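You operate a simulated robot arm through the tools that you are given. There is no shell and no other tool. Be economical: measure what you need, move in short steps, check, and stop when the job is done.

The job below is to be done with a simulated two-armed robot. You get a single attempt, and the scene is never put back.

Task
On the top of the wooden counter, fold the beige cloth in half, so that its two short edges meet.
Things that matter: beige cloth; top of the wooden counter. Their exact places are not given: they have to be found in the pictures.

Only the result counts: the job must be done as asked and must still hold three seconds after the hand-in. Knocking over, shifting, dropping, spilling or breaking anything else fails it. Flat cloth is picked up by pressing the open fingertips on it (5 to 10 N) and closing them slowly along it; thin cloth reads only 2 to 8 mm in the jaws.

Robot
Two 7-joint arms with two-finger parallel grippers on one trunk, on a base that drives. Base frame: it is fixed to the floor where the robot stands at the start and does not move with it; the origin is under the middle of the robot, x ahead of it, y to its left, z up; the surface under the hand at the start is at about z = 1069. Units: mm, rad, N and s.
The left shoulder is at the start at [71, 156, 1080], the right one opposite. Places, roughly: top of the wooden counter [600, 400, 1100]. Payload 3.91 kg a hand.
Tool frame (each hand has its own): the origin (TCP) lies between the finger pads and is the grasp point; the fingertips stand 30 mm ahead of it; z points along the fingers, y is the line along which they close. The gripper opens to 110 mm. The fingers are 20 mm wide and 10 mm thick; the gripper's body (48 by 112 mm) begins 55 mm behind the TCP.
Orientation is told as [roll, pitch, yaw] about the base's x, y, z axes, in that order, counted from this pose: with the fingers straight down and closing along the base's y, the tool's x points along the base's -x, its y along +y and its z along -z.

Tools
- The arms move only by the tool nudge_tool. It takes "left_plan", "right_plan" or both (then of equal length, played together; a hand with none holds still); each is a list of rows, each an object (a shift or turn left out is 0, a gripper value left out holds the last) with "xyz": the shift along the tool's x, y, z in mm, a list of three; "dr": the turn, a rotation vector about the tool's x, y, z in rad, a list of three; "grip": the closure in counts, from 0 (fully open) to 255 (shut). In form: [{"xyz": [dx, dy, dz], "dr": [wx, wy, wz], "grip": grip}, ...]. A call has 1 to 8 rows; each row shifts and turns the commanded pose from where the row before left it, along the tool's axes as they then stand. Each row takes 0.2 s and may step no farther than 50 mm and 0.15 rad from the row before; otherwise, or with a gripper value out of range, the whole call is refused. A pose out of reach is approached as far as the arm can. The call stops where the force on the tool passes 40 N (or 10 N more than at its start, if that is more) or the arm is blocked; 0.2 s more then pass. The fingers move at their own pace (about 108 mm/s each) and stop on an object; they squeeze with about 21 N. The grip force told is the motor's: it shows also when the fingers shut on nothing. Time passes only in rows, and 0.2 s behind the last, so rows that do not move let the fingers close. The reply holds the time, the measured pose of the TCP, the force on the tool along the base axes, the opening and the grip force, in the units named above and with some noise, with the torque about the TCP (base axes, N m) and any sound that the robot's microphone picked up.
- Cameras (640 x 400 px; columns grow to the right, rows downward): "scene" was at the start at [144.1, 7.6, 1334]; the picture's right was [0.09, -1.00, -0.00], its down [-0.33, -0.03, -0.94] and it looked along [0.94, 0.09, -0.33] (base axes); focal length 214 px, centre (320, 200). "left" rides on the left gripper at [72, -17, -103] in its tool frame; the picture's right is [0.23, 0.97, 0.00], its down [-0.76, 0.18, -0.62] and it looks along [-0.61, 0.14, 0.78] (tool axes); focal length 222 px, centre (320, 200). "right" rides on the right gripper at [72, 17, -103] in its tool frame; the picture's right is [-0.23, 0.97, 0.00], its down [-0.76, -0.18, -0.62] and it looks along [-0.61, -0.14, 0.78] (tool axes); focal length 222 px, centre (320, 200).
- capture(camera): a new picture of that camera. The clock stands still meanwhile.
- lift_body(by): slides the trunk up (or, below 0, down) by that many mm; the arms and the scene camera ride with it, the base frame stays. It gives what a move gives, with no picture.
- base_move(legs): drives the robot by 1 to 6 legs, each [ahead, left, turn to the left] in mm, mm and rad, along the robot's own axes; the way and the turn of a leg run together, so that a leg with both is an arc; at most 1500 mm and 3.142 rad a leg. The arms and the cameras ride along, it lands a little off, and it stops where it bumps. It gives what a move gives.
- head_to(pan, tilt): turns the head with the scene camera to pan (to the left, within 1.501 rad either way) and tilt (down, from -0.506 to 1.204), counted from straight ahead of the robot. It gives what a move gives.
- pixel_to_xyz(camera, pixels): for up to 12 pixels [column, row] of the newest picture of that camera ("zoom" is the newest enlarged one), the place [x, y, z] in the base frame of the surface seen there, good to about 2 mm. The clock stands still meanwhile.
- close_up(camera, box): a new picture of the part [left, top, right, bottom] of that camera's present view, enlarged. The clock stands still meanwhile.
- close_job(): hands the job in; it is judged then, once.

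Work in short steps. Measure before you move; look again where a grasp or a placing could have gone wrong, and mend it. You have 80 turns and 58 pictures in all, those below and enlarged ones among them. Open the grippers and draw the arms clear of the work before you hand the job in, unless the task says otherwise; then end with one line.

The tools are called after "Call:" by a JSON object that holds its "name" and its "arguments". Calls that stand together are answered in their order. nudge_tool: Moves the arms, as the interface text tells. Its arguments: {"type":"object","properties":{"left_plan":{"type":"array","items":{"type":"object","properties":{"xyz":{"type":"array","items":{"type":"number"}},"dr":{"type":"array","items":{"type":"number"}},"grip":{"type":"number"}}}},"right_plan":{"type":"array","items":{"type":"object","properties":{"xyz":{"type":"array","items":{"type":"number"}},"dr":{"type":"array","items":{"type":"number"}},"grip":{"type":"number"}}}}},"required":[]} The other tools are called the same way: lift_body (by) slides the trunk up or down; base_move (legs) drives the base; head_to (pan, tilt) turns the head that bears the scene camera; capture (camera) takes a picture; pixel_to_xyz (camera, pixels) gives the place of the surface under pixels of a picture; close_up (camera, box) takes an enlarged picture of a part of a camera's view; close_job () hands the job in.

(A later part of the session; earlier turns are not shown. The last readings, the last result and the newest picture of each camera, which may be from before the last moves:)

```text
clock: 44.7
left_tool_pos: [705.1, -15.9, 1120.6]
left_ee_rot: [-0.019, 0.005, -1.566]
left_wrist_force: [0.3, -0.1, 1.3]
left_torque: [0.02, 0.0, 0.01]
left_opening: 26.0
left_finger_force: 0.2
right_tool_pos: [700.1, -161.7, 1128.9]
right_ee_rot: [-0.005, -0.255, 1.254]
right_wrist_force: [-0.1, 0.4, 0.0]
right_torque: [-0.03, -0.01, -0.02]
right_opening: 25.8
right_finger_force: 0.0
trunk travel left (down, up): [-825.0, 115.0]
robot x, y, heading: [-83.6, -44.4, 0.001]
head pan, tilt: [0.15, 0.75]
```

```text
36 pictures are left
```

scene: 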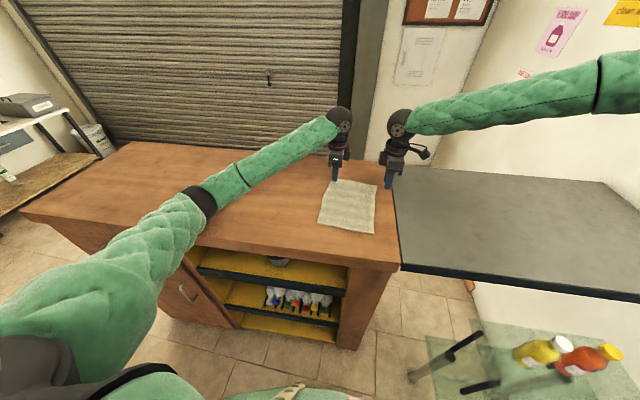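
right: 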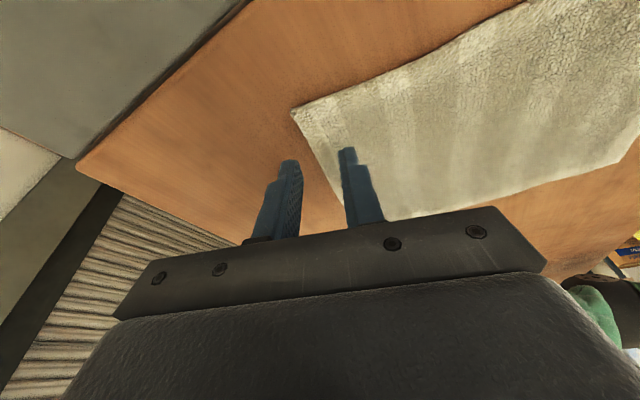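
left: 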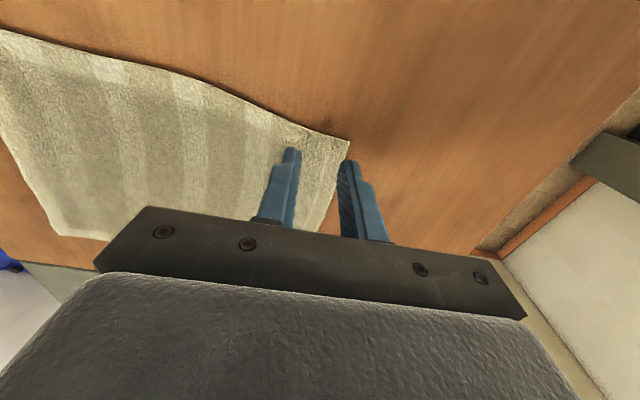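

Left fingertips straddle just at the edge; the right outer finger is ~16 mm outside it and twisted ~0.2 rad. I shift right along +tool y 16, turn it 0.15, and lower both near to touching.

Call:
{"name": "nudge_tool", "arguments": {"left_plan": [{"xyz": [0, -3, 0], "dr": [-0.019, 0, 0]}, {}, {"xyz": [0, 0, 5]}, {}, {}], "right_plan": [{"xyz": [4, 8, 0], "dr": [0, 0, -0.15]}, {"xyz": [4, 8, 0]}, {"xyz": [0, 0, 10]}, {}, {}]}}

Call:
{"name": "close_up", "arguments": {"camera": "left", "box": [220, 80, 420, 240]}}

Call:
{"name": "close_up", "arguments": {"camera": "right", "box": [220, 80, 420, 240]}}

```text
clock: 45.9
left_tool_pos: [704.9, -16.7, 1117.1]
left_ee_rot: [0.002, 0.004, -1.564]
left_wrist_force: [-0.5, 0.2, 0.8]
left_torque: [-0.01, -0.04, -0.03]
left_opening: 26.0
left_finger_force: 0.0
right_tool_pos: [682.4, -162.0, 1116.4]
right_ee_rot: [-0.045, -0.253, 1.405]
right_wrist_force: [-0.2, 0.8, 0.1]
right_torque: [-0.03, -0.01, 0.0]
right_opening: 25.8
right_finger_force: 0.1
trunk travel left (down, up): [-825.0, 115.0]
robot x, y, heading: [-81.6, -42.9, 0.001]
head pan, tilt: [0.15, 0.75]
```

```text
2.50 times, centred on (320, 160) of left
```

zoom: 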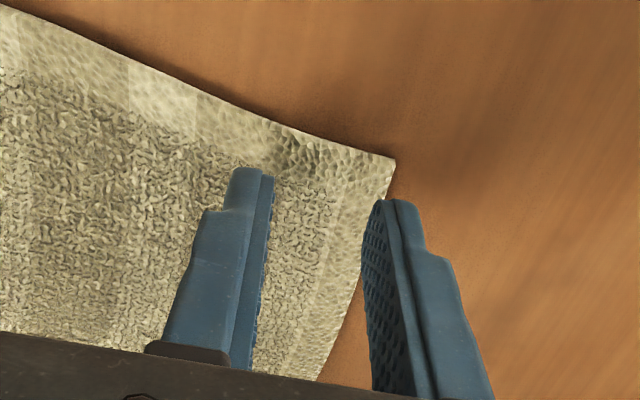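

```text
2.50 times, centred on (320, 160) of right
```

zoom: 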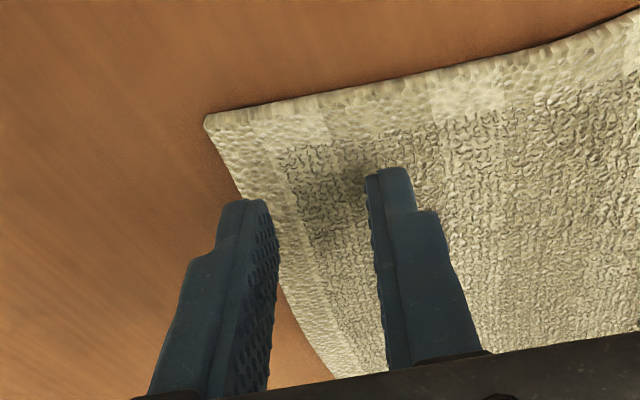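

Both outer fingers sit right on the edge; I move them ~5 mm inboard and press down gently.

Call:
{"name": "nudge_tool", "arguments": {"left_plan": [{"xyz": [0, -6, 0]}, {"xyz": [0, 0, 5]}, {"xyz": [0, 0, 4]}, {}], "right_plan": [{"xyz": [0, 5, 0]}, {"xyz": [0, 0, 5]}, {"xyz": [0, 0, 3]}, {}]}}

```text
clock: 46.9
left_tool_pos: [702.4, -17.3, 1117.2]
left_ee_rot: [0.015, 0.007, -1.566]
left_wrist_force: [0.5, -0.4, 0.0]
left_torque: [0.04, 0.0, 0.04]
left_opening: 26.0
left_finger_force: 0.0
right_tool_pos: [681.0, -163.1, 1108.0]
right_ee_rot: [-0.044, -0.252, 1.407]
right_wrist_force: [-0.4, 0.8, 0.0]
right_torque: [0.04, 0.0, -0.01]
right_opening: 25.9
right_finger_force: 0.1
trunk travel left (down, up): [-825.0, 115.0]
robot x, y, heading: [-83.9, -43.4, 0.001]
head pan, tilt: [0.15, 0.75]
```

Left stalls at 1117 (elbow touching again). I raise the trunk 45 mm and come back down by that.

Call:
{"name": "lift_body", "arguments": {"by": 45}}

Call:
{"name": "nudge_tool", "arguments": {"left_plan": [{"xyz": [0, 0, 20]}, {"xyz": [0, 0, 15]}, {}, {}], "right_plan": [{"xyz": [0, 0, 20]}, {"xyz": [0, 0, 15]}, {}, {}]}}

```text
clock: 47.8
left_tool_pos: [698.4, -15.5, 1149.8]
left_ee_rot: [-0.001, 0.005, -1.566]
left_wrist_force: [0.3, 0.5, 0.6]
left_torque: [0.04, 0.02, 0.01]
left_opening: 25.9
left_finger_force: 0.1
right_tool_pos: [680.4, -161.0, 1151.4]
right_ee_rot: [-0.042, -0.249, 1.407]
right_wrist_force: [0.2, -0.4, 0.7]
right_torque: [0.04, 0.0, 0.01]
right_opening: 25.9
right_finger_force: 0.0
trunk travel left (down, up): [-870.0, 70.0]
robot x, y, heading: [-81.7, -40.2, 0.004]
head pan, tilt: [0.15, 0.75]
```

```text
clock: 48.8
left_tool_pos: [699.0, -13.3, 1116.5]
left_ee_rot: [0.0, 0.003, -1.568]
left_wrist_force: [0.0, 0.7, -0.3]
left_torque: [0.0, 0.04, -0.01]
left_opening: 26.0
left_finger_force: 0.1
right_tool_pos: [673.2, -165.4, 1129.9]
right_ee_rot: [-0.044, -0.249, 1.408]
right_wrist_force: [-0.3, -0.1, 0.4]
right_torque: [0.0, -0.01, -0.01]
right_opening: 25.8
right_finger_force: 0.1
right hand out of reach, approached as far as the arm can: row 1, 2
trunk travel left (down, up): [-870.0, 70.0]
robot x, y, heading: [-81.7, -42.8, 0.001]
head pan, tilt: [0.15, 0.75]
```

Now the right is short instead. I use the same trick on the left: lean it outward 0.2 rad to relieve its elbow, and settle the trunk 30 mm lower.

Call:
{"name": "nudge_tool", "arguments": {"left_plan": [{"xyz": [0, 0, -30]}, {"dr": [0, -0.1, 0]}, {"dr": [0, -0.1, 0]}, {}], "right_plan": [{"xyz": [0, 0, -25]}, {"dr": [0, -0.05, 0]}, {}, {}]}}

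Call:
{"name": "lift_body", "arguments": {"by": -30}}

Call:
{"name": "nudge_tool", "arguments": {"left_plan": [{"xyz": [0, 0, 0]}, {}, {}], "right_plan": [{"xyz": [-3, -7, 0]}, {"xyz": [0, 0, 8]}, {}]}}

```text
clock: 49.8
left_tool_pos: [697.1, -17.5, 1147.0]
left_ee_rot: [0.002, -0.198, -1.568]
left_wrist_force: [0.6, 0.3, -0.2]
left_torque: [0.01, 0.0, 0.0]
left_opening: 25.7
left_finger_force: 0.1
right_tool_pos: [671.2, -172.4, 1153.7]
right_ee_rot: [-0.044, -0.3, 1.411]
right_wrist_force: [0.2, -0.5, -0.7]
right_torque: [0.0, 0.01, -0.01]
right_opening: 25.7
right_finger_force: 0.0
trunk travel left (down, up): [-870.0, 70.0]
robot x, y, heading: [-86.0, -40.6, 0.003]
head pan, tilt: [0.15, 0.75]
```

```text
clock: 50.6
left_tool_pos: [697.8, -15.3, 1148.0]
left_ee_rot: [0.035, -0.188, -1.565]
left_wrist_force: [-0.3, 0.4, -0.1]
left_torque: [-0.01, -0.03, 0.02]
left_opening: 25.9
left_finger_force: 0.2
right_tool_pos: [664.5, -174.8, 1135.5]
right_ee_rot: [-0.053, -0.309, 1.414]
right_wrist_force: [0.4, 0.1, 0.7]
right_torque: [0.0, 0.01, -0.01]
right_opening: 25.9
right_finger_force: 0.0
trunk travel left (down, up): [-840.0, 100.0]
robot x, y, heading: [-82.1, -40.7, 0.007]
head pan, tilt: [0.15, 0.75]
```

```text
clock: 51.6
left_tool_pos: [700.3, -15.0, 1149.1]
left_ee_rot: [0.047, -0.183, -1.566]
left_wrist_force: [-0.2, 0.3, 0.1]
left_torque: [-0.04, 0.01, -0.01]
left_opening: 26.0
left_finger_force: 0.0
right_tool_pos: [670.7, -174.7, 1122.9]
right_ee_rot: [-0.052, -0.309, 1.413]
right_wrist_force: [0.4, 0.2, -0.3]
right_torque: [0.02, 0.01, 0.01]
right_opening: 25.8
right_finger_force: 0.1
trunk travel left (down, up): [-840.0, 100.0]
robot x, y, heading: [-82.5, -43.0, 0.007]
head pan, tilt: [0.15, 0.75]
stopped in row 3 (left hand): the arm was blocked; the commanded pose is now the measured one
```

Leaning outward lowered the left elbow (blocked at 1149), so I lean the left the other way (parallel to the right hand), which should raise it.

Call:
{"name": "nudge_tool", "arguments": {"left_plan": [{"xyz": [0, 0, -20], "dr": [0.047, 0, 0]}, {"dr": [0, 0.14, 0]}, {"dr": [0, 0.14, 0]}, {"dr": [0, 0.1, 0]}, {"xyz": [0, 0, 15]}, {"xyz": [0, 0, 15]}, {"xyz": [0, 0, 15]}, {}], "right_plan": [{}, {}, {}, {}, {}, {}, {}, {}]}}

Call:
{"name": "capture", "arguments": {"camera": "scene"}}

```text
clock: 53.4
left_tool_pos: [706.3, 1.2, 1109.1]
left_ee_rot: [-0.019, 0.189, -1.571]
left_wrist_force: [0.1, 0.3, -0.3]
left_torque: [-0.03, 0.0, 0.0]
left_opening: 25.5
left_finger_force: 0.0
right_tool_pos: [681.5, -167.3, 1115.8]
right_ee_rot: [-0.042, -0.301, 1.41]
right_wrist_force: [-0.8, -0.5, -0.2]
right_torque: [0.0, 0.01, -0.01]
right_opening: 25.9
right_finger_force: 0.0
trunk travel left (down, up): [-840.0, 100.0]
robot x, y, heading: [-81.5, -42.7, 0.002]
head pan, tilt: [0.15, 0.75]
```

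```text
33 pictures are left
```

scene: 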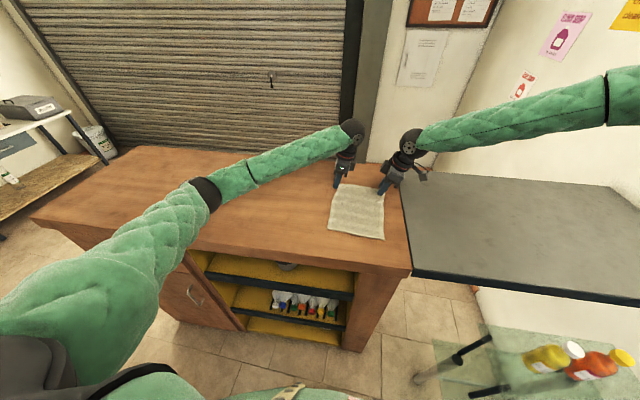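

Left now goes down freely. I shift it -26 mm in y so its tips are inside the corner, then view both tips.

Call:
{"name": "nudge_tool", "arguments": {"left_plan": [{"xyz": [0, 0, -12], "dr": [-0.019, 0, 0]}, {"xyz": [-13, -3, 0]}, {"xyz": [-13, 0, 0]}, {"xyz": [0, 0, 6]}, {}], "right_plan": [{}, {}, {}, {}, {}]}}

Call:
{"name": "close_up", "arguments": {"camera": "left", "box": [220, 80, 420, 240]}}

Call:
{"name": "close_up", "arguments": {"camera": "right", "box": [220, 80, 420, 240]}}

```text
clock: 54.6
left_tool_pos: [703.0, -24.5, 1110.9]
left_ee_rot: [-0.001, 0.187, -1.572]
left_wrist_force: [0.3, -0.6, -1.2]
left_torque: [0.0, -0.01, 0.02]
left_opening: 25.8
left_finger_force: 0.0
right_tool_pos: [681.7, -166.9, 1116.8]
right_ee_rot: [-0.045, -0.299, 1.411]
right_wrist_force: [-0.6, 0.3, 0.1]
right_torque: [-0.03, 0.03, 0.0]
right_opening: 25.8
right_finger_force: 0.1
trunk travel left (down, up): [-840.0, 100.0]
robot x, y, heading: [-80.8, -42.4, 0.0]
head pan, tilt: [0.15, 0.75]
```

```text
2.50 times, centred on (320, 160) of left
```

zoom: 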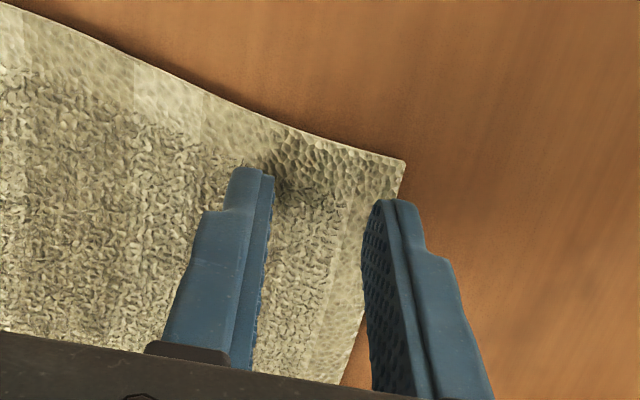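

```text
2.50 times, centred on (320, 160) of right
```

zoom: 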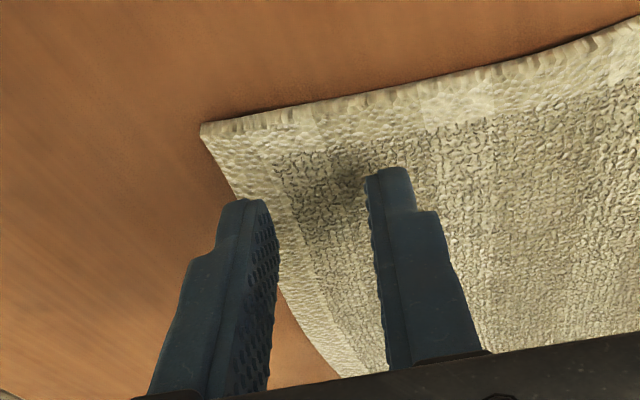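

Both placements look right; I shift slightly inboard (left 3, right 5 mm) and press down stepwise.

Call:
{"name": "nudge_tool", "arguments": {"left_plan": [{"xyz": [0, -3, 0]}, {"xyz": [0, 0, 3]}, {"xyz": [0, 0, 2]}, {}], "right_plan": [{"xyz": [0, 5, 0]}, {"xyz": [0, 0, 5]}, {"xyz": [0, 0, 4]}, {}]}}

```text
clock: 55.6
left_tool_pos: [700.4, -22.9, 1106.0]
left_ee_rot: [-0.001, 0.188, -1.573]
left_wrist_force: [-0.5, -1.0, 0.9]
left_torque: [-0.01, 0.0, 0.02]
left_opening: 26.0
left_finger_force: 0.1
right_tool_pos: [677.7, -163.4, 1107.8]
right_ee_rot: [-0.044, -0.301, 1.409]
right_wrist_force: [-0.3, -0.4, 0.1]
right_torque: [-0.01, -0.01, 0.02]
right_opening: 25.8
right_finger_force: 0.1
trunk travel left (down, up): [-840.0, 100.0]
robot x, y, heading: [-82.2, -41.0, 0.002]
head pan, tilt: [0.15, 0.75]
```

No contact yet (left tips at z≈1075, right ≈1076); I go 3 mm further on both.

Call:
{"name": "nudge_tool", "arguments": {"left_plan": [{"xyz": [0, 0, 2]}, {"xyz": [0, 0, 1.5]}, {}], "right_plan": [{"xyz": [0, 0, 2]}, {"xyz": [0, 0, 2]}, {}]}}

```text
clock: 56.4
left_tool_pos: [699.0, -21.8, 1104.5]
left_ee_rot: [0.0, 0.187, -1.572]
left_wrist_force: [5.2, -1.8, 14.5]
left_torque: [-0.02, -0.1, 0.02]
left_opening: 25.4
left_finger_force: 0.1
right_tool_pos: [676.8, -161.8, 1103.7]
right_ee_rot: [-0.048, -0.299, 1.411]
right_wrist_force: [0.2, -2.1, 7.3]
right_torque: [-0.03, 0.13, 0.03]
right_opening: 25.5
right_finger_force: 0.0
trunk travel left (down, up): [-840.0, 100.0]
robot x, y, heading: [-81.5, -40.8, 0.003]
head pan, tilt: [0.15, 0.75]
```

Contact: left 14.5 N, right 7.3 N. I ease the left 0.7 mm and close slowly.

Call:
{"name": "nudge_tool", "arguments": {"left_plan": [{"xyz": [0, 0, -0.7], "grip": 200}, {"grip": 208}, {"grip": 216}, {"grip": 224}, {"grip": 232}, {"grip": 240}, {"grip": 248}, {"grip": 255}], "right_plan": [{"grip": 200}, {"grip": 208}, {"grip": 216}, {"grip": 224}, {"grip": 232}, {"grip": 240}, {"grip": 248}, {"grip": 255}]}}

Call:
{"name": "close_up", "arguments": {"camera": "left", "box": [220, 80, 420, 240]}}

Call:
{"name": "close_up", "arguments": {"camera": "right", "box": [220, 80, 420, 240]}}

```text
clock: 58.2
left_tool_pos: [699.4, -22.4, 1104.8]
left_ee_rot: [0.0, 0.186, -1.573]
left_wrist_force: [0.4, -0.8, 11.1]
left_torque: [-0.04, 0.03, -0.01]
left_opening: 3.7
left_finger_force: 20.7
right_tool_pos: [676.1, -161.6, 1104.1]
right_ee_rot: [-0.045, -0.301, 1.409]
right_wrist_force: [-0.1, 1.7, 7.8]
right_torque: [0.07, 0.06, 0.01]
right_opening: 3.4
right_finger_force: 20.8
trunk travel left (down, up): [-840.0, 100.0]
robot x, y, heading: [-81.4, -40.8, 0.004]
head pan, tilt: [0.15, 0.75]
```

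```text
2.50 times, centred on (320, 160) of left
```

zoom: 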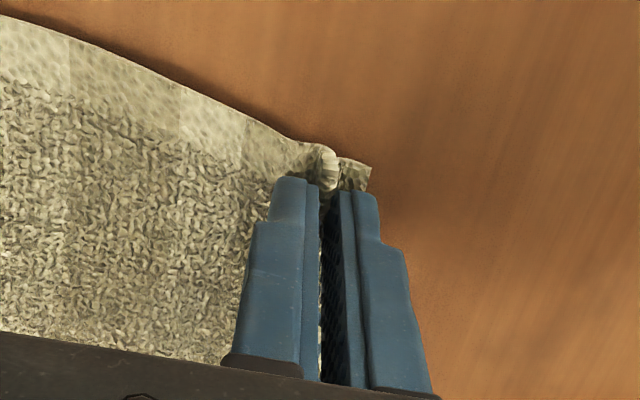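

```text
2.50 times, centred on (320, 160) of right
```

zoom: 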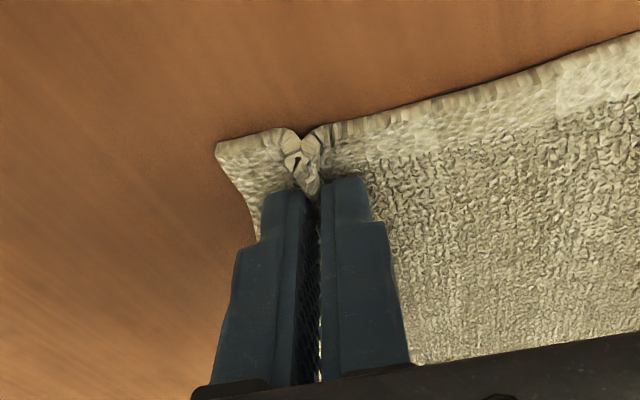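

Both jaws hold the ridge (3.7 and 3.4 mm, ~21 N), with the edge in sight. I lift 45 mm slowly with a slight move toward the robot.

Call:
{"name": "nudge_tool", "arguments": {"left_plan": [{"xyz": [2.8, -3, -14.7]}, {"xyz": [2.8, -4, -14.7]}, {"xyz": [2.8, -5, -14.7]}, {}], "right_plan": [{"xyz": [-3.8, 3, -14.5]}, {"xyz": [-3.8, 4, -14.5]}, {"xyz": [-3.8, 5, -14.5]}, {}]}}

Call:
{"name": "close_up", "arguments": {"camera": "scene", "box": [270, 110, 450, 250]}}

```text
clock: 59.2
left_tool_pos: [689.5, -23.2, 1146.0]
left_ee_rot: [-0.001, 0.187, -1.573]
left_wrist_force: [-0.2, -1.5, -0.2]
left_torque: [-0.01, 0.0, -0.01]
left_opening: 3.5
left_finger_force: 21.3
right_tool_pos: [664.6, -163.1, 1148.7]
right_ee_rot: [-0.044, -0.301, 1.41]
right_wrist_force: [0.3, 1.1, 0.1]
right_torque: [0.0, 0.0, 0.04]
right_opening: 3.3
right_finger_force: 20.6
trunk travel left (down, up): [-840.0, 100.0]
robot x, y, heading: [-84.1, -43.6, 0.003]
head pan, tilt: [0.15, 0.75]
```

```text
2.86 times, centred on (360, 180) of scene
```

zoom: 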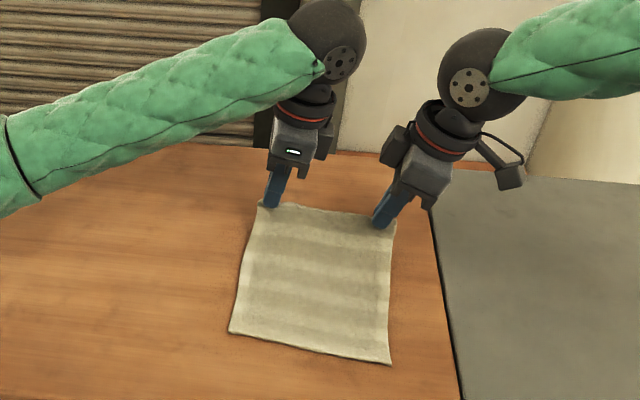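

Both far corners have lifted cleanly and the near half lies still. I continue the arc: about 90 mm toward the robot while rising 42 mm.

Call:
{"name": "nudge_tool", "arguments": {"left_plan": [{"xyz": [3.2, -12, -11.6]}, {"xyz": [2.9, -14, -9.6]}, {"xyz": [2.5, -15, -7.7]}, {"xyz": [2.1, -16, -5.7]}, {"xyz": [1.7, -16, -3.7]}, {"xyz": [1.4, -16, -1.8]}, {}], "right_plan": [{"xyz": [-2.7, 12, -11.7]}, {"xyz": [-1.8, 14, -9.9]}, {"xyz": [-1.0, 15, -8.1]}, {"xyz": [-0.3, 16, -6.2]}, {"xyz": [0.3, 16, -4.3]}, {"xyz": [0.9, 16, -2.4]}, {}]}}

Call:
{"name": "close_up", "arguments": {"camera": "scene", "box": [270, 110, 450, 250]}}

Call:
{"name": "capture", "arguments": {"camera": "left"}}

```text
clock: 60.8
left_tool_pos: [600.3, -18.0, 1189.7]
left_ee_rot: [-0.001, 0.187, -1.572]
left_wrist_force: [-0.7, -0.1, -0.5]
left_torque: [0.0, 0.0, 0.03]
left_opening: 3.5
left_finger_force: 20.6
right_tool_pos: [572.3, -154.2, 1187.1]
right_ee_rot: [-0.045, -0.301, 1.409]
right_wrist_force: [1.0, 0.9, 0.3]
right_torque: [0.02, -0.02, -0.01]
right_opening: 3.3
right_finger_force: 20.9
trunk travel left (down, up): [-840.0, 100.0]
robot x, y, heading: [-81.9, -43.5, 0.005]
head pan, tilt: [0.15, 0.75]
```

```text
2.86 times, centred on (360, 180) of scene
```

zoom: 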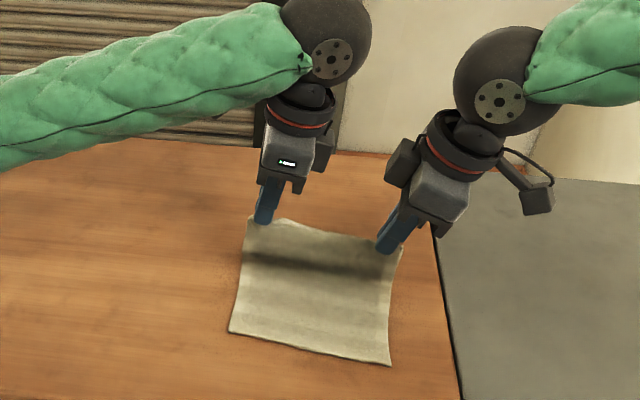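

```text
26 pictures are left
```

left: 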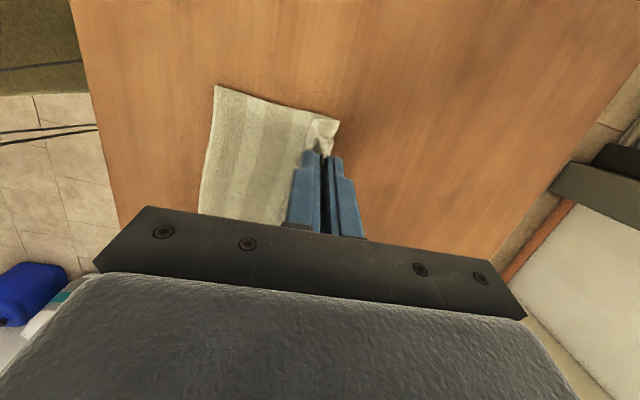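

Cloth is draped nicely, mid-fold. Now I tilt both hands back (tops toward the robot, 0.6 rad) while moving another 50 mm, so the held edge rolls over.

Call:
{"name": "nudge_tool", "arguments": {"left_plan": [{"xyz": [1, -10, -1], "dr": [-0.12, 0, 0]}, {"xyz": [1, -9.8, -2], "dr": [-0.12, 0, 0]}, {"xyz": [1, -9.4, -3.5], "dr": [-0.12, 0, 0]}, {"xyz": [1, -9, -4.5], "dr": [-0.12, 0, 0]}, {"xyz": [1, -8.4, -5.5], "dr": [-0.12, 0, 0]}, {}], "right_plan": [{"xyz": [0.5, 10, -1], "dr": [0.12, 0, 0]}, {"xyz": [0.5, 9.8, -2], "dr": [0.12, 0, 0]}, {"xyz": [0.5, 9.4, -3.5], "dr": [0.12, 0, 0]}, {"xyz": [0.5, 9, -4.5], "dr": [0.12, 0, 0]}, {"xyz": [0.5, 8.4, -5.5], "dr": [0.12, 0, 0]}, {}]}}

Call:
{"name": "capture", "arguments": {"camera": "scene"}}

```text
clock: 62.2
left_tool_pos: [549.6, -12.1, 1195.9]
left_ee_rot: [0.599, 0.187, -1.572]
left_wrist_force: [0.7, -2.2, 0.6]
left_torque: [-0.06, 0.05, -0.03]
left_opening: 2.9
left_finger_force: 20.5
right_tool_pos: [524.0, -149.1, 1188.6]
right_ee_rot: [-0.646, -0.3, 1.409]
right_wrist_force: [0.6, 2.2, 0.1]
right_torque: [0.04, 0.05, 0.06]
right_opening: 3.1
right_finger_force: 20.7
trunk travel left (down, up): [-840.0, 100.0]
robot x, y, heading: [-83.8, -39.4, 0.006]
head pan, tilt: [0.15, 0.75]
```

```text
25 pictures are left
```

scene: 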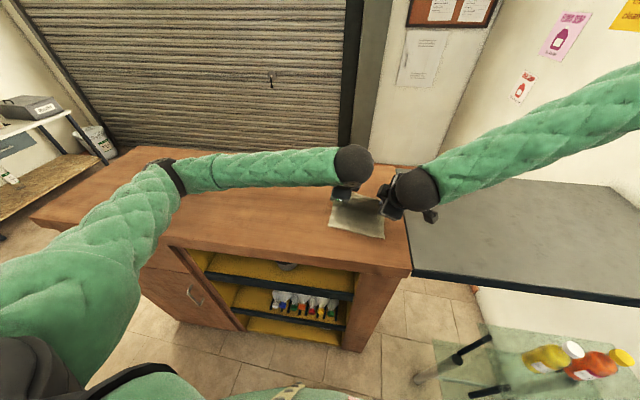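

The tilt went well and grip holds (2.9/3.1 mm). Tips are at x≈567/543, z≈1170; I now lower along the arc toward the near edge (tip targets ≈ (505,-2) and (492,-135)).

Call:
{"name": "nudge_tool", "arguments": {"left_plan": [{"xyz": [0.2, -13.9, -4.5]}, {"xyz": [-0.5, -16.1, -1.3]}, {"xyz": [-1.4, -17.2, 3.9]}, {"xyz": [-2, -16.4, 8]}, {"xyz": [-2.4, -15.1, 11.4]}, {}], "right_plan": [{"xyz": [1.3, 11.5, -4.2]}, {"xyz": [2.4, 13.7, -1.3]}, {"xyz": [3.6, 15.2, 3.4]}, {"xyz": [4, 14.8, 6.9]}, {"xyz": [4.2, 14.1, 10]}, {}]}}

Call:
{"name": "close_up", "arguments": {"camera": "scene", "box": [270, 130, 450, 270]}}

Call:
{"name": "capture", "arguments": {"camera": "left"}}

Call:
{"name": "capture", "arguments": {"camera": "right"}}

```text
clock: 63.6
left_tool_pos: [493.5, -6.9, 1137.9]
left_ee_rot: [0.599, 0.186, -1.573]
left_wrist_force: [-1.1, -0.4, -0.1]
left_torque: [-0.02, 0.05, 0.0]
left_opening: 2.9
left_finger_force: 21.3
right_tool_pos: [476.7, -141.5, 1131.6]
right_ee_rot: [-0.646, -0.3, 1.412]
right_wrist_force: [0.5, 0.1, -0.6]
right_torque: [0.01, 0.03, 0.01]
right_opening: 3.2
right_finger_force: 20.8
trunk travel left (down, up): [-840.0, 100.0]
robot x, y, heading: [-82.7, -41.3, 0.005]
head pan, tilt: [0.15, 0.75]
```

```text
2.86 times, centred on (360, 200) of scene
```

zoom: 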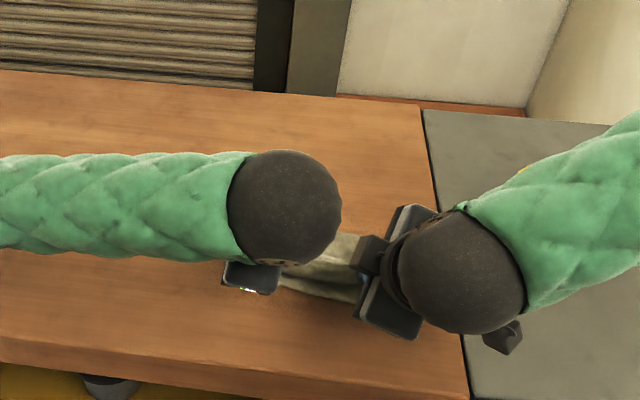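

```text
23 pictures are left
```

left: 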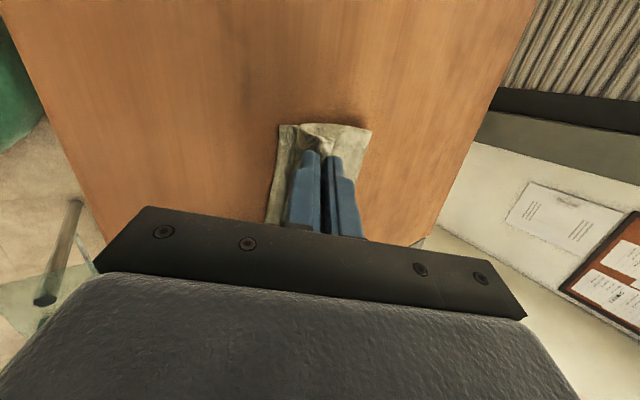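

```text
22 pictures are left
```

right: 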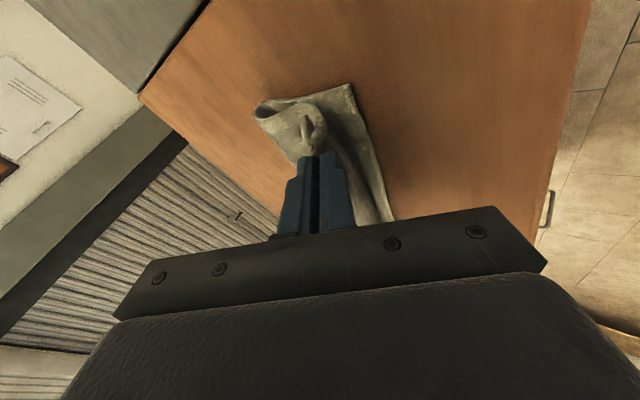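

Both images show the bottom near edge and the crease forming at the far side. I measure the lower layer's near corners and the held ridge.

Call:
{"name": "pixel_to_xyz", "arguments": {"camera": "left", "pixels": [[282, 127], [270, 210], [318, 148], [322, 128], [370, 132], [308, 138]]}}

Call:
{"name": "pixel_to_xyz", "arguments": {"camera": "right", "pixels": [[350, 86], [390, 215], [372, 150], [315, 140], [257, 112], [325, 110]]}}

Call:
{"name": "close_up", "arguments": {"camera": "right", "box": [230, 60, 430, 220]}}

Call:
{"name": "close_up", "arguments": {"camera": "left", "box": [230, 90, 410, 240]}}

```text
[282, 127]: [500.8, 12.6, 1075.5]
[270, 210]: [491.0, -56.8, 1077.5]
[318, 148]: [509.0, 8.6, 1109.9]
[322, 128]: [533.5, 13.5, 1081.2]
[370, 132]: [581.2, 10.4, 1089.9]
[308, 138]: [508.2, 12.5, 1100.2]
```

```text
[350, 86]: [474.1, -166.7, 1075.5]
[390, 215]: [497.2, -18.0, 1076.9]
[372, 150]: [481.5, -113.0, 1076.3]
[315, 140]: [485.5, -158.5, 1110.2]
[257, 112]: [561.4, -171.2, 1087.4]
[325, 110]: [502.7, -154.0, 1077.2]
```

```text
2.50 times, centred on (330, 140) of right
```

zoom: 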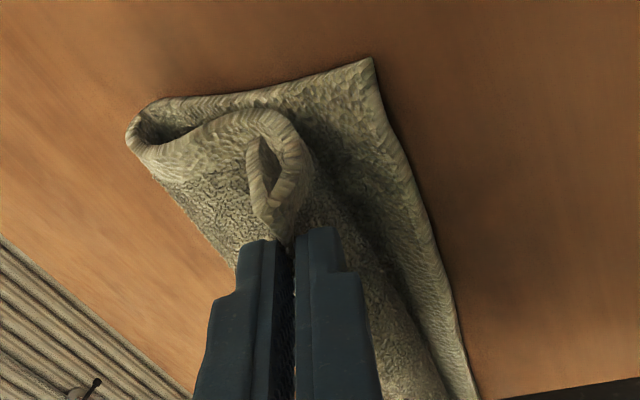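

```text
2.67 times, centred on (320, 165) of left
```

zoom: 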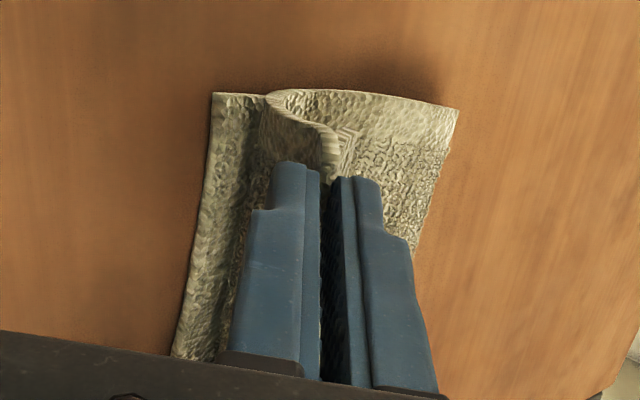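

The pinched ridge leaves a short flap on top. The ridge apex should sit ~22 mm inside the near edge (≈x 521 left, 498 right), so I lower the tips to ~z 1089 with small +x shifts before opening a little.

Call:
{"name": "nudge_tool", "arguments": {"left_plan": [{"xyz": [-1.5, -0.3, 9.3]}, {"xyz": [-1.5, -0.3, 9.3]}, {"xyz": [-1.5, -0.3, 9.3]}, {}], "right_plan": [{"xyz": [1.4, 1.4, 6.7]}, {"xyz": [1.4, 1.4, 6.7]}, {"xyz": [1.4, 1.4, 6.7]}, {}]}}

Call:
{"name": "nudge_tool", "arguments": {"left_plan": [{"grip": 245}, {"grip": 235}, {"grip": 225}, {"grip": 215}, {}], "right_plan": [{"grip": 245}, {"grip": 235}, {"grip": 225}, {"grip": 215}, {}]}}

Call:
{"name": "close_up", "arguments": {"camera": "right", "box": [230, 60, 430, 220]}}

Call:
{"name": "close_up", "arguments": {"camera": "left", "box": [230, 90, 410, 240]}}

```text
clock: 64.6
left_tool_pos: [510.1, -5.8, 1113.6]
left_ee_rot: [0.6, 0.187, -1.572]
left_wrist_force: [0.2, -0.1, 1.0]
left_torque: [-0.03, 0.0, 0.02]
left_opening: 3.2
left_finger_force: 21.0
right_tool_pos: [484.3, -141.0, 1113.9]
right_ee_rot: [-0.647, -0.299, 1.409]
right_wrist_force: [-0.6, 0.7, 0.7]
right_torque: [0.01, 0.04, 0.08]
right_opening: 3.4
right_finger_force: 20.5
trunk travel left (down, up): [-840.0, 100.0]
robot x, y, heading: [-86.7, -42.1, 0.002]
head pan, tilt: [0.15, 0.75]
```

```text
clock: 65.8
left_tool_pos: [509.6, -7.3, 1112.6]
left_ee_rot: [0.599, 0.187, -1.572]
left_wrist_force: [1.3, -0.2, 3.9]
left_torque: [0.0, -0.04, 0.0]
left_opening: 15.8
left_finger_force: 0.0
right_tool_pos: [486.5, -140.9, 1113.2]
right_ee_rot: [-0.647, -0.3, 1.41]
right_wrist_force: [-0.7, 0.3, 0.2]
right_torque: [0.03, 0.0, 0.02]
right_opening: 17.2
right_finger_force: 0.0
trunk travel left (down, up): [-840.0, 100.0]
robot x, y, heading: [-80.4, -43.7, 0.003]
head pan, tilt: [0.15, 0.75]
```

```text
2.50 times, centred on (330, 140) of right
```

zoom: 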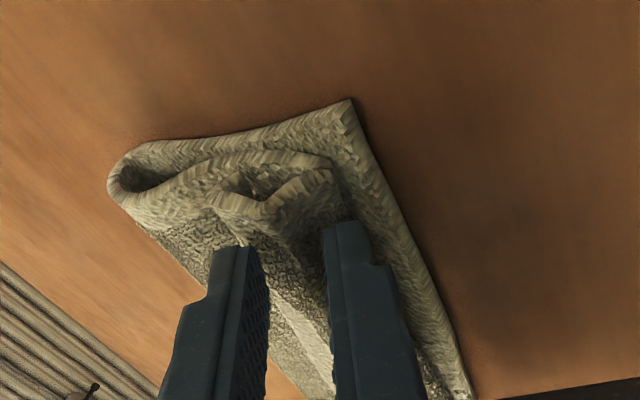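

```text
2.67 times, centred on (320, 165) of left
```

zoom: 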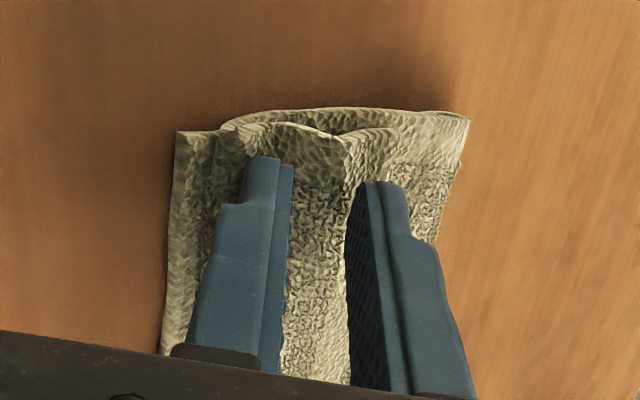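

Released: as feared, a ~22 mm strip of the upper edge is folded back on top (right view: strip edge at (250,200)). I back the fingers out along their axes, shut them, and stand the hands upright to sweep that strip open.

Call:
{"name": "nudge_tool", "arguments": {"left_plan": [{"xyz": [0, 0, -15]}, {"xyz": [0, 0, -25]}, {"xyz": [0, 0, -30]}, {"xyz": [0, 0, -30], "grip": 255}, {"dr": [0.15, 0, 0]}, {"dr": [0.15, 0, 0]}, {"dr": [0.15, 0, 0]}, {"dr": [0.15, 0, 0]}], "right_plan": [{"xyz": [0, 0, -15]}, {"xyz": [0, 0, -25]}, {"xyz": [0, 0, -30]}, {"xyz": [0, 0, -30], "grip": 255}, {"dr": [-0.15, 0, 0]}, {"dr": [-0.15, 0, 0]}, {"dr": [-0.15, 0, 0]}, {"dr": [-0.15, 0, 0]}]}}

Call:
{"name": "close_up", "arguments": {"camera": "left", "box": [160, 40, 480, 240]}}

Call:
{"name": "capture", "arguments": {"camera": "right"}}

```text
clock: 67.6
left_tool_pos: [453.4, -23.9, 1194.2]
left_ee_rot: [-0.002, 0.186, -1.572]
left_wrist_force: [0.2, 0.0, 0.1]
left_torque: [-0.01, 0.0, -0.02]
left_opening: 0.0
left_finger_force: 21.4
right_tool_pos: [478.6, -135.9, 1177.3]
right_ee_rot: [-0.043, -0.3, 1.41]
right_wrist_force: [-0.2, -0.6, -0.3]
right_torque: [-0.03, 0.02, -0.04]
right_opening: 0.0
right_finger_force: 21.2
right hand out of reach, approached as far as the arm can: row 2, 3, 4
trunk travel left (down, up): [-840.0, 100.0]
robot x, y, heading: [-80.9, -41.7, 0.002]
head pan, tilt: [0.15, 0.75]
```

```text
2.00 times, centred on (320, 140) of left
```

zoom: 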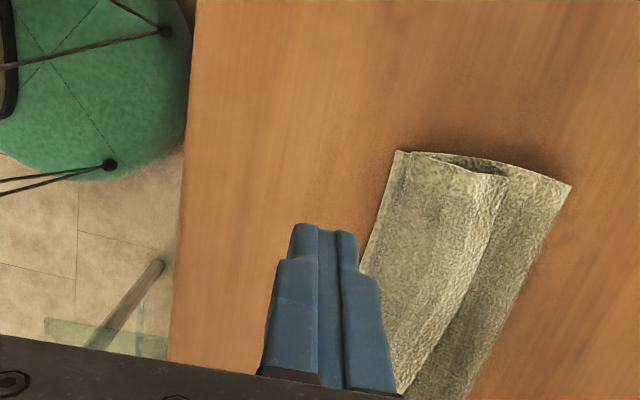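

```text
16 pictures are left
```

right: 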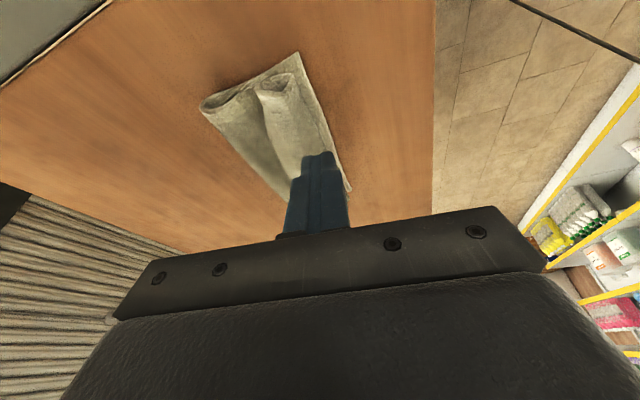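

The strip now lies folded back over the full width, its free edge along (505,175)→(405,390) in the zoomed left view. I measure the edges.

Call:
{"name": "pixel_to_xyz", "arguments": {"camera": "left", "pixels": [[358, 116], [363, 117], [407, 127], [414, 128], [444, 133], [400, 155], [412, 160], [385, 195], [395, 200], [365, 230], [345, 165]]}}

Call:
{"name": "pixel_to_xyz", "arguments": {"camera": "right", "pixels": [[298, 55], [292, 76], [262, 85], [255, 92], [265, 115], [272, 140], [205, 105], [230, 100], [320, 110], [345, 170]]}}

Call:
{"name": "close_up", "arguments": {"camera": "right", "box": [190, 40, 370, 210]}}

```text
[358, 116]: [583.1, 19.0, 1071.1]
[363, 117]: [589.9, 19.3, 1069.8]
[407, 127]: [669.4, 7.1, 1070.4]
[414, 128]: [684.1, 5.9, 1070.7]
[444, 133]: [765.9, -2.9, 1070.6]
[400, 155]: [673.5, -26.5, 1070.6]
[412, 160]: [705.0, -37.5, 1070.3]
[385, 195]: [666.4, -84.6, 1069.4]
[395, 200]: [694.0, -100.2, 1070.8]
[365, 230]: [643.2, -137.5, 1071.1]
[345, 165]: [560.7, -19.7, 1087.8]
```

```text
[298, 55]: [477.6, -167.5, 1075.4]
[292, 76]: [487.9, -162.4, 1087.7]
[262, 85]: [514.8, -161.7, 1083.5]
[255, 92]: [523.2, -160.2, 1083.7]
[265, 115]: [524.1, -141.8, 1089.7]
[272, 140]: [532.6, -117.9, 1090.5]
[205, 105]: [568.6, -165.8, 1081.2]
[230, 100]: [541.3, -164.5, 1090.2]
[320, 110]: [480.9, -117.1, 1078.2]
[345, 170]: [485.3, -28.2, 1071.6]
```

```text
2.35 times, centred on (280, 125) of right
```

zoom: 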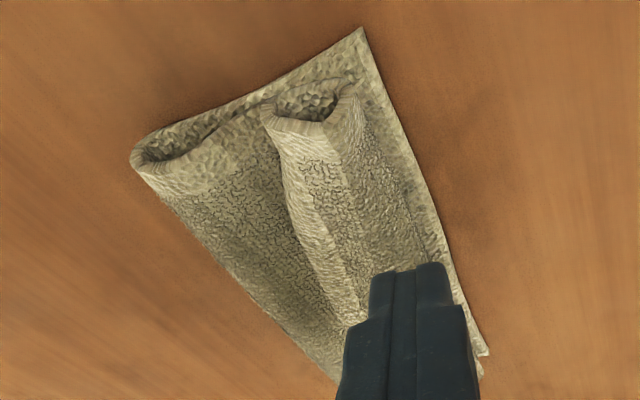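

Fresh right view: free strip edge at x≈523–532, its fold at x≈488, near edge x≈478. I'll scoop under the strip from the far side: move both closed hands beyond it and tilt the tips back toward the robot 0.4 rad.

Call:
{"name": "nudge_tool", "arguments": {"left_plan": [{"xyz": [3, 42, 0]}, {"xyz": [3, 42, 0]}, {"xyz": [2, 40, 0]}, {"dr": [0.14, 0, 0]}, {"dr": [0.13, 0, 0]}, {"dr": [0.13, 0, 0]}, {}], "right_plan": [{"xyz": [1, -26, 0]}, {"xyz": [1, -26, 0]}, {"xyz": [1, -25, 0]}, {"dr": [-0.14, 0, 0]}, {"dr": [-0.13, 0, 0]}, {"dr": [-0.13, 0, 0]}, {}]}}

Call:
{"name": "capture", "arguments": {"camera": "left"}}

Call:
{"name": "capture", "arguments": {"camera": "right"}}

```text
clock: 69.2
left_tool_pos: [576.2, -14.1, 1196.6]
left_ee_rot: [-0.401, 0.187, -1.572]
left_wrist_force: [-0.3, -0.4, 0.2]
left_torque: [0.01, 0.01, 0.03]
left_opening: 0.0
left_finger_force: 21.4
right_tool_pos: [551.6, -152.3, 1181.7]
right_ee_rot: [0.355, -0.299, 1.411]
right_wrist_force: [-0.2, -1.2, 0.6]
right_torque: [-0.04, -0.01, -0.04]
right_opening: 0.0
right_finger_force: 21.2
trunk travel left (down, up): [-840.0, 100.0]
robot x, y, heading: [-81.7, -43.6, 0.003]
head pan, tilt: [0.15, 0.75]
```

```text
14 pictures are left
```

left: 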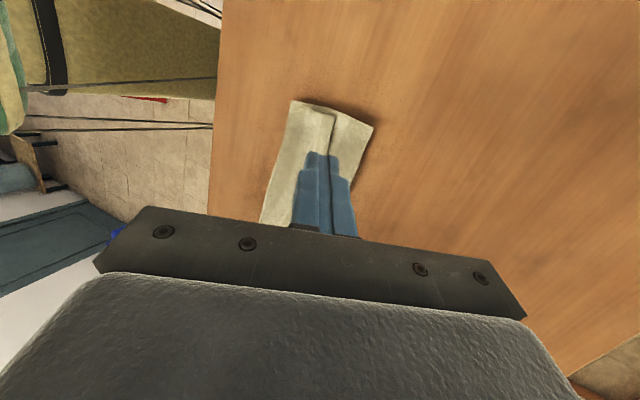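

```text
13 pictures are left
```

right: 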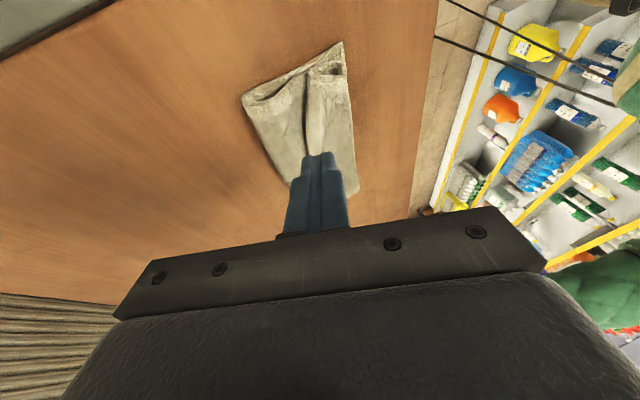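

Call:
{"name": "pixel_to_xyz", "arguments": {"camera": "left", "pixels": [[292, 103], [299, 105], [334, 116], [339, 113], [345, 125], [372, 126], [362, 150], [310, 140], [332, 130], [337, 130], [276, 180]]}}

Call:
{"name": "pixel_to_xyz", "arguments": {"camera": "right", "pixels": [[303, 75], [308, 75], [304, 110], [298, 110], [304, 135], [298, 140], [285, 120], [270, 120], [345, 75], [325, 90], [247, 98]]}}

```text
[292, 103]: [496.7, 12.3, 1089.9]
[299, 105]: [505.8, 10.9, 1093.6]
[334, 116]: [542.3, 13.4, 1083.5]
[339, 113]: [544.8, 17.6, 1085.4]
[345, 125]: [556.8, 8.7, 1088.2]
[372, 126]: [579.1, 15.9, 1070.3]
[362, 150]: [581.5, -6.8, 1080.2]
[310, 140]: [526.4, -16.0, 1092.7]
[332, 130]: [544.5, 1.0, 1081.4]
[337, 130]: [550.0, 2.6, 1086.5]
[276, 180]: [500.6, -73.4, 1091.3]
```

```text
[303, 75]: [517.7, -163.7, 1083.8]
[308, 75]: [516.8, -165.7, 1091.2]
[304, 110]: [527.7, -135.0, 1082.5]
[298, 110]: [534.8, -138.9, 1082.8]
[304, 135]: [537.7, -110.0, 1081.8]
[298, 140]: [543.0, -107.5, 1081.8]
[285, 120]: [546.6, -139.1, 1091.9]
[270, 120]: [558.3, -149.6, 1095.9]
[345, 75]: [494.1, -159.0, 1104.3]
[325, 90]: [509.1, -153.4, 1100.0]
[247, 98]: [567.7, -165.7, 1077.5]
```

The strip's free edge sits at x≈543 (left) and ≈527 (right) with a groove (z≈1082) behind it. With tips pointing back under it I can pinch that edge properly: tilt to 0.7 rad, open to ~30 mm and come close.

Call:
{"name": "nudge_tool", "arguments": {"left_plan": [{"dr": [0.15, 0, 0], "grip": 185}, {"dr": [0.15, 0, 0]}, {"xyz": [-5, 8, 22]}, {"xyz": [-5.3, 8, 21.8]}, {}, {}], "right_plan": [{"dr": [-0.15, 0, 0], "grip": 185}, {"dr": [-0.15, 0, 0]}, {"xyz": [5.3, -4, 14.8]}, {"xyz": [5.3, -4, 14.8]}, {}, {}]}}

Call:
{"name": "capture", "arguments": {"camera": "left"}}

Call:
{"name": "capture", "arguments": {"camera": "right"}}

```text
clock: 70.6
left_tool_pos: [558.9, -16.8, 1151.2]
left_ee_rot: [-0.702, 0.186, -1.573]
left_wrist_force: [0.5, -0.7, 0.6]
left_torque: [0.02, 0.03, 0.01]
left_opening: 30.0
left_finger_force: 0.0
right_tool_pos: [540.4, -151.6, 1150.8]
right_ee_rot: [0.654, -0.301, 1.409]
right_wrist_force: [-0.6, -0.2, 0.6]
right_torque: [0.0, -0.03, -0.02]
right_opening: 30.1
right_finger_force: 0.0
trunk travel left (down, up): [-840.0, 100.0]
robot x, y, heading: [-81.3, -43.1, 0.002]
head pan, tilt: [0.15, 0.75]
```

```text
12 pictures are left
```

left: 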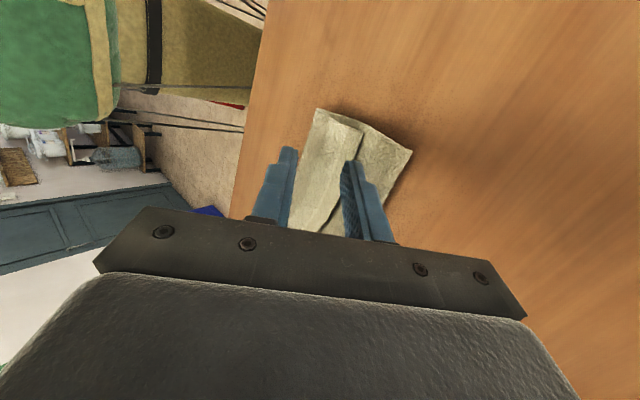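

```text
11 pictures are left
```

right: 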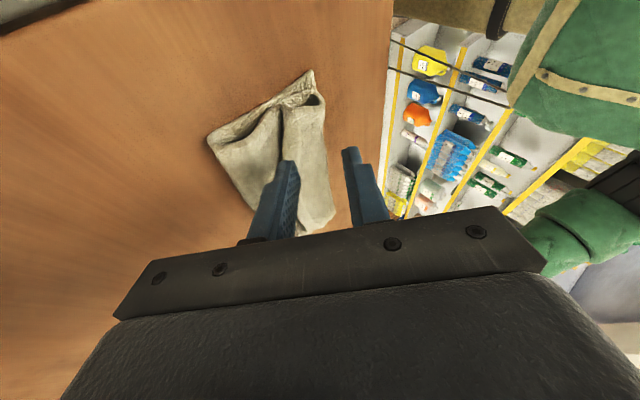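

Left outer finger is at/after the strip edge; right likewise. I descend ~30 mm with a few mm of +x so the outer fingers enter the groove, checking force.

Call:
{"name": "nudge_tool", "arguments": {"left_plan": [{"xyz": [-2, 7.6, 6.9]}, {"xyz": [-1.9, 7.6, 6.9]}, {"xyz": [-1.9, 7.5, 6.9]}, {}], "right_plan": [{"xyz": [2.8, -6.7, 7]}, {"xyz": [2.8, -6.6, 7]}, {"xyz": [2.8, -6.6, 7]}, {}]}}

Call:
{"name": "close_up", "arguments": {"camera": "left", "box": [240, 80, 440, 240]}}

Call:
{"name": "close_up", "arguments": {"camera": "right", "box": [200, 60, 400, 240]}}

```text
clock: 71.6
left_tool_pos: [565.4, -16.9, 1119.6]
left_ee_rot: [-0.701, 0.188, -1.572]
left_wrist_force: [0.9, -0.6, -0.5]
left_torque: [0.01, -0.01, 0.01]
left_opening: 30.2
left_finger_force: 0.0
right_tool_pos: [543.1, -155.2, 1122.2]
right_ee_rot: [0.652, -0.3, 1.411]
right_wrist_force: [0.7, -1.4, 0.0]
right_torque: [-0.02, -0.02, 0.03]
right_opening: 30.5
right_finger_force: 0.0
right hand out of reach, approached as far as the arm can: row 3
trunk travel left (down, up): [-840.0, 100.0]
robot x, y, heading: [-82.4, -41.7, 0.002]
head pan, tilt: [0.15, 0.75]
```

```text
2.50 times, centred on (340, 160) of left
```

zoom: 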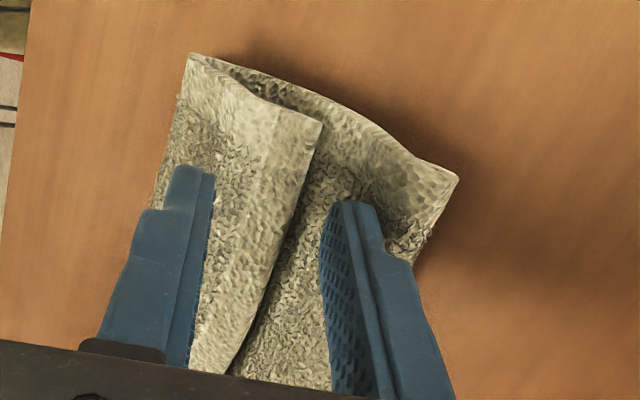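

```text
2.22 times, centred on (300, 150) of right
```

zoom: 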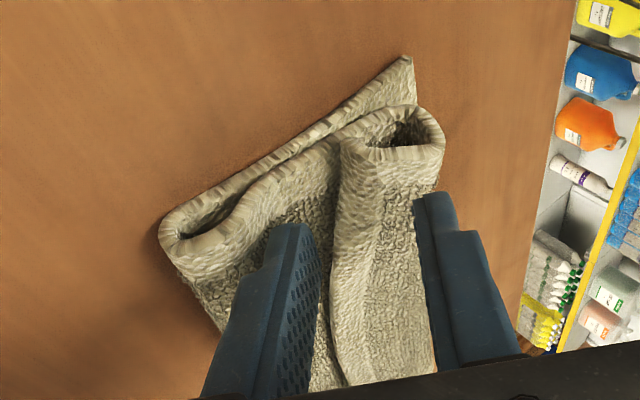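

Excellent: the strip edge lies between the fingers on both hands. I nudge the left 4 mm under it and close slowly.

Call:
{"name": "nudge_tool", "arguments": {"left_plan": [{"xyz": [0, -3, 2.5], "grip": 195}, {"grip": 205}, {"grip": 215}, {"grip": 225}, {"grip": 235}, {"grip": 245}, {"grip": 255}, {}], "right_plan": [{"grip": 195}, {"grip": 205}, {"grip": 215}, {"grip": 225}, {"grip": 235}, {"grip": 245}, {"grip": 255}, {}]}}

Call:
{"name": "close_up", "arguments": {"camera": "left", "box": [240, 80, 440, 240]}}

Call:
{"name": "close_up", "arguments": {"camera": "right", "box": [200, 60, 400, 240]}}

```text
clock: 73.4
left_tool_pos: [561.1, -17.5, 1118.7]
left_ee_rot: [-0.7, 0.186, -1.572]
left_wrist_force: [0.8, -0.3, -0.5]
left_torque: [-0.01, 0.05, 0.01]
left_opening: 0.2
left_finger_force: 20.9
right_tool_pos: [542.9, -156.3, 1121.2]
right_ee_rot: [0.652, -0.3, 1.41]
right_wrist_force: [-0.2, -0.1, -0.2]
right_torque: [0.03, 0.06, -0.03]
right_opening: 0.0
right_finger_force: 20.7
trunk travel left (down, up): [-840.0, 100.0]
robot x, y, heading: [-82.5, -40.3, -0.002]
head pan, tilt: [0.15, 0.75]
```

```text
2.50 times, centred on (340, 160) of left
```

zoom: 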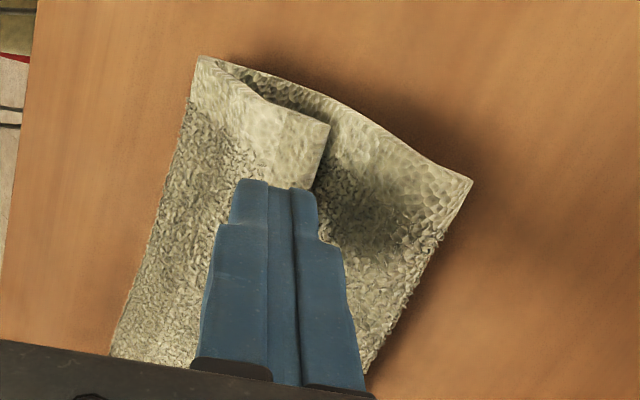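

```text
2.22 times, centred on (300, 150) of right
```

zoom: 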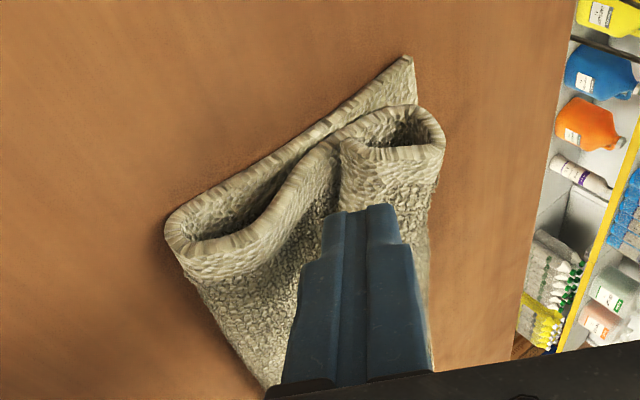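

Closed on nothing (0 mm): the pinch line passed above the strip. I reopen to ~22 mm slightly further back, go 9 mm lower, then advance under the edge.

Call:
{"name": "nudge_tool", "arguments": {"left_plan": [{"xyz": [0, 6.1, -5.2]}, {"grip": 204}, {}, {"xyz": [-0.9, 2.9, 3.4]}, {"xyz": [-0.8, 2.8, 3.4]}, {}], "right_plan": [{"xyz": [-1.2, -6.5, -4.5]}, {"grip": 204}, {}, {"xyz": [1.4, -2.6, 3.4]}, {"xyz": [1.3, -2.6, 3.4]}, {}]}}

```text
clock: 74.8
left_tool_pos: [568.9, -17.3, 1110.8]
left_ee_rot: [-0.699, 0.188, -1.573]
left_wrist_force: [2.6, 1.5, 7.4]
left_torque: [0.04, -0.1, -0.01]
left_opening: 20.6
left_finger_force: 0.0
right_tool_pos: [547.1, -161.9, 1117.9]
right_ee_rot: [0.654, -0.299, 1.409]
right_wrist_force: [-0.5, -0.6, 0.7]
right_torque: [-0.04, 0.0, 0.01]
right_opening: 22.1
right_finger_force: 0.0
right hand out of reach, approached as far as the arm can: row 1, 5
trunk travel left (down, up): [-840.0, 100.0]
robot x, y, heading: [-80.8, -38.8, -0.001]
head pan, tilt: [0.15, 0.75]
```

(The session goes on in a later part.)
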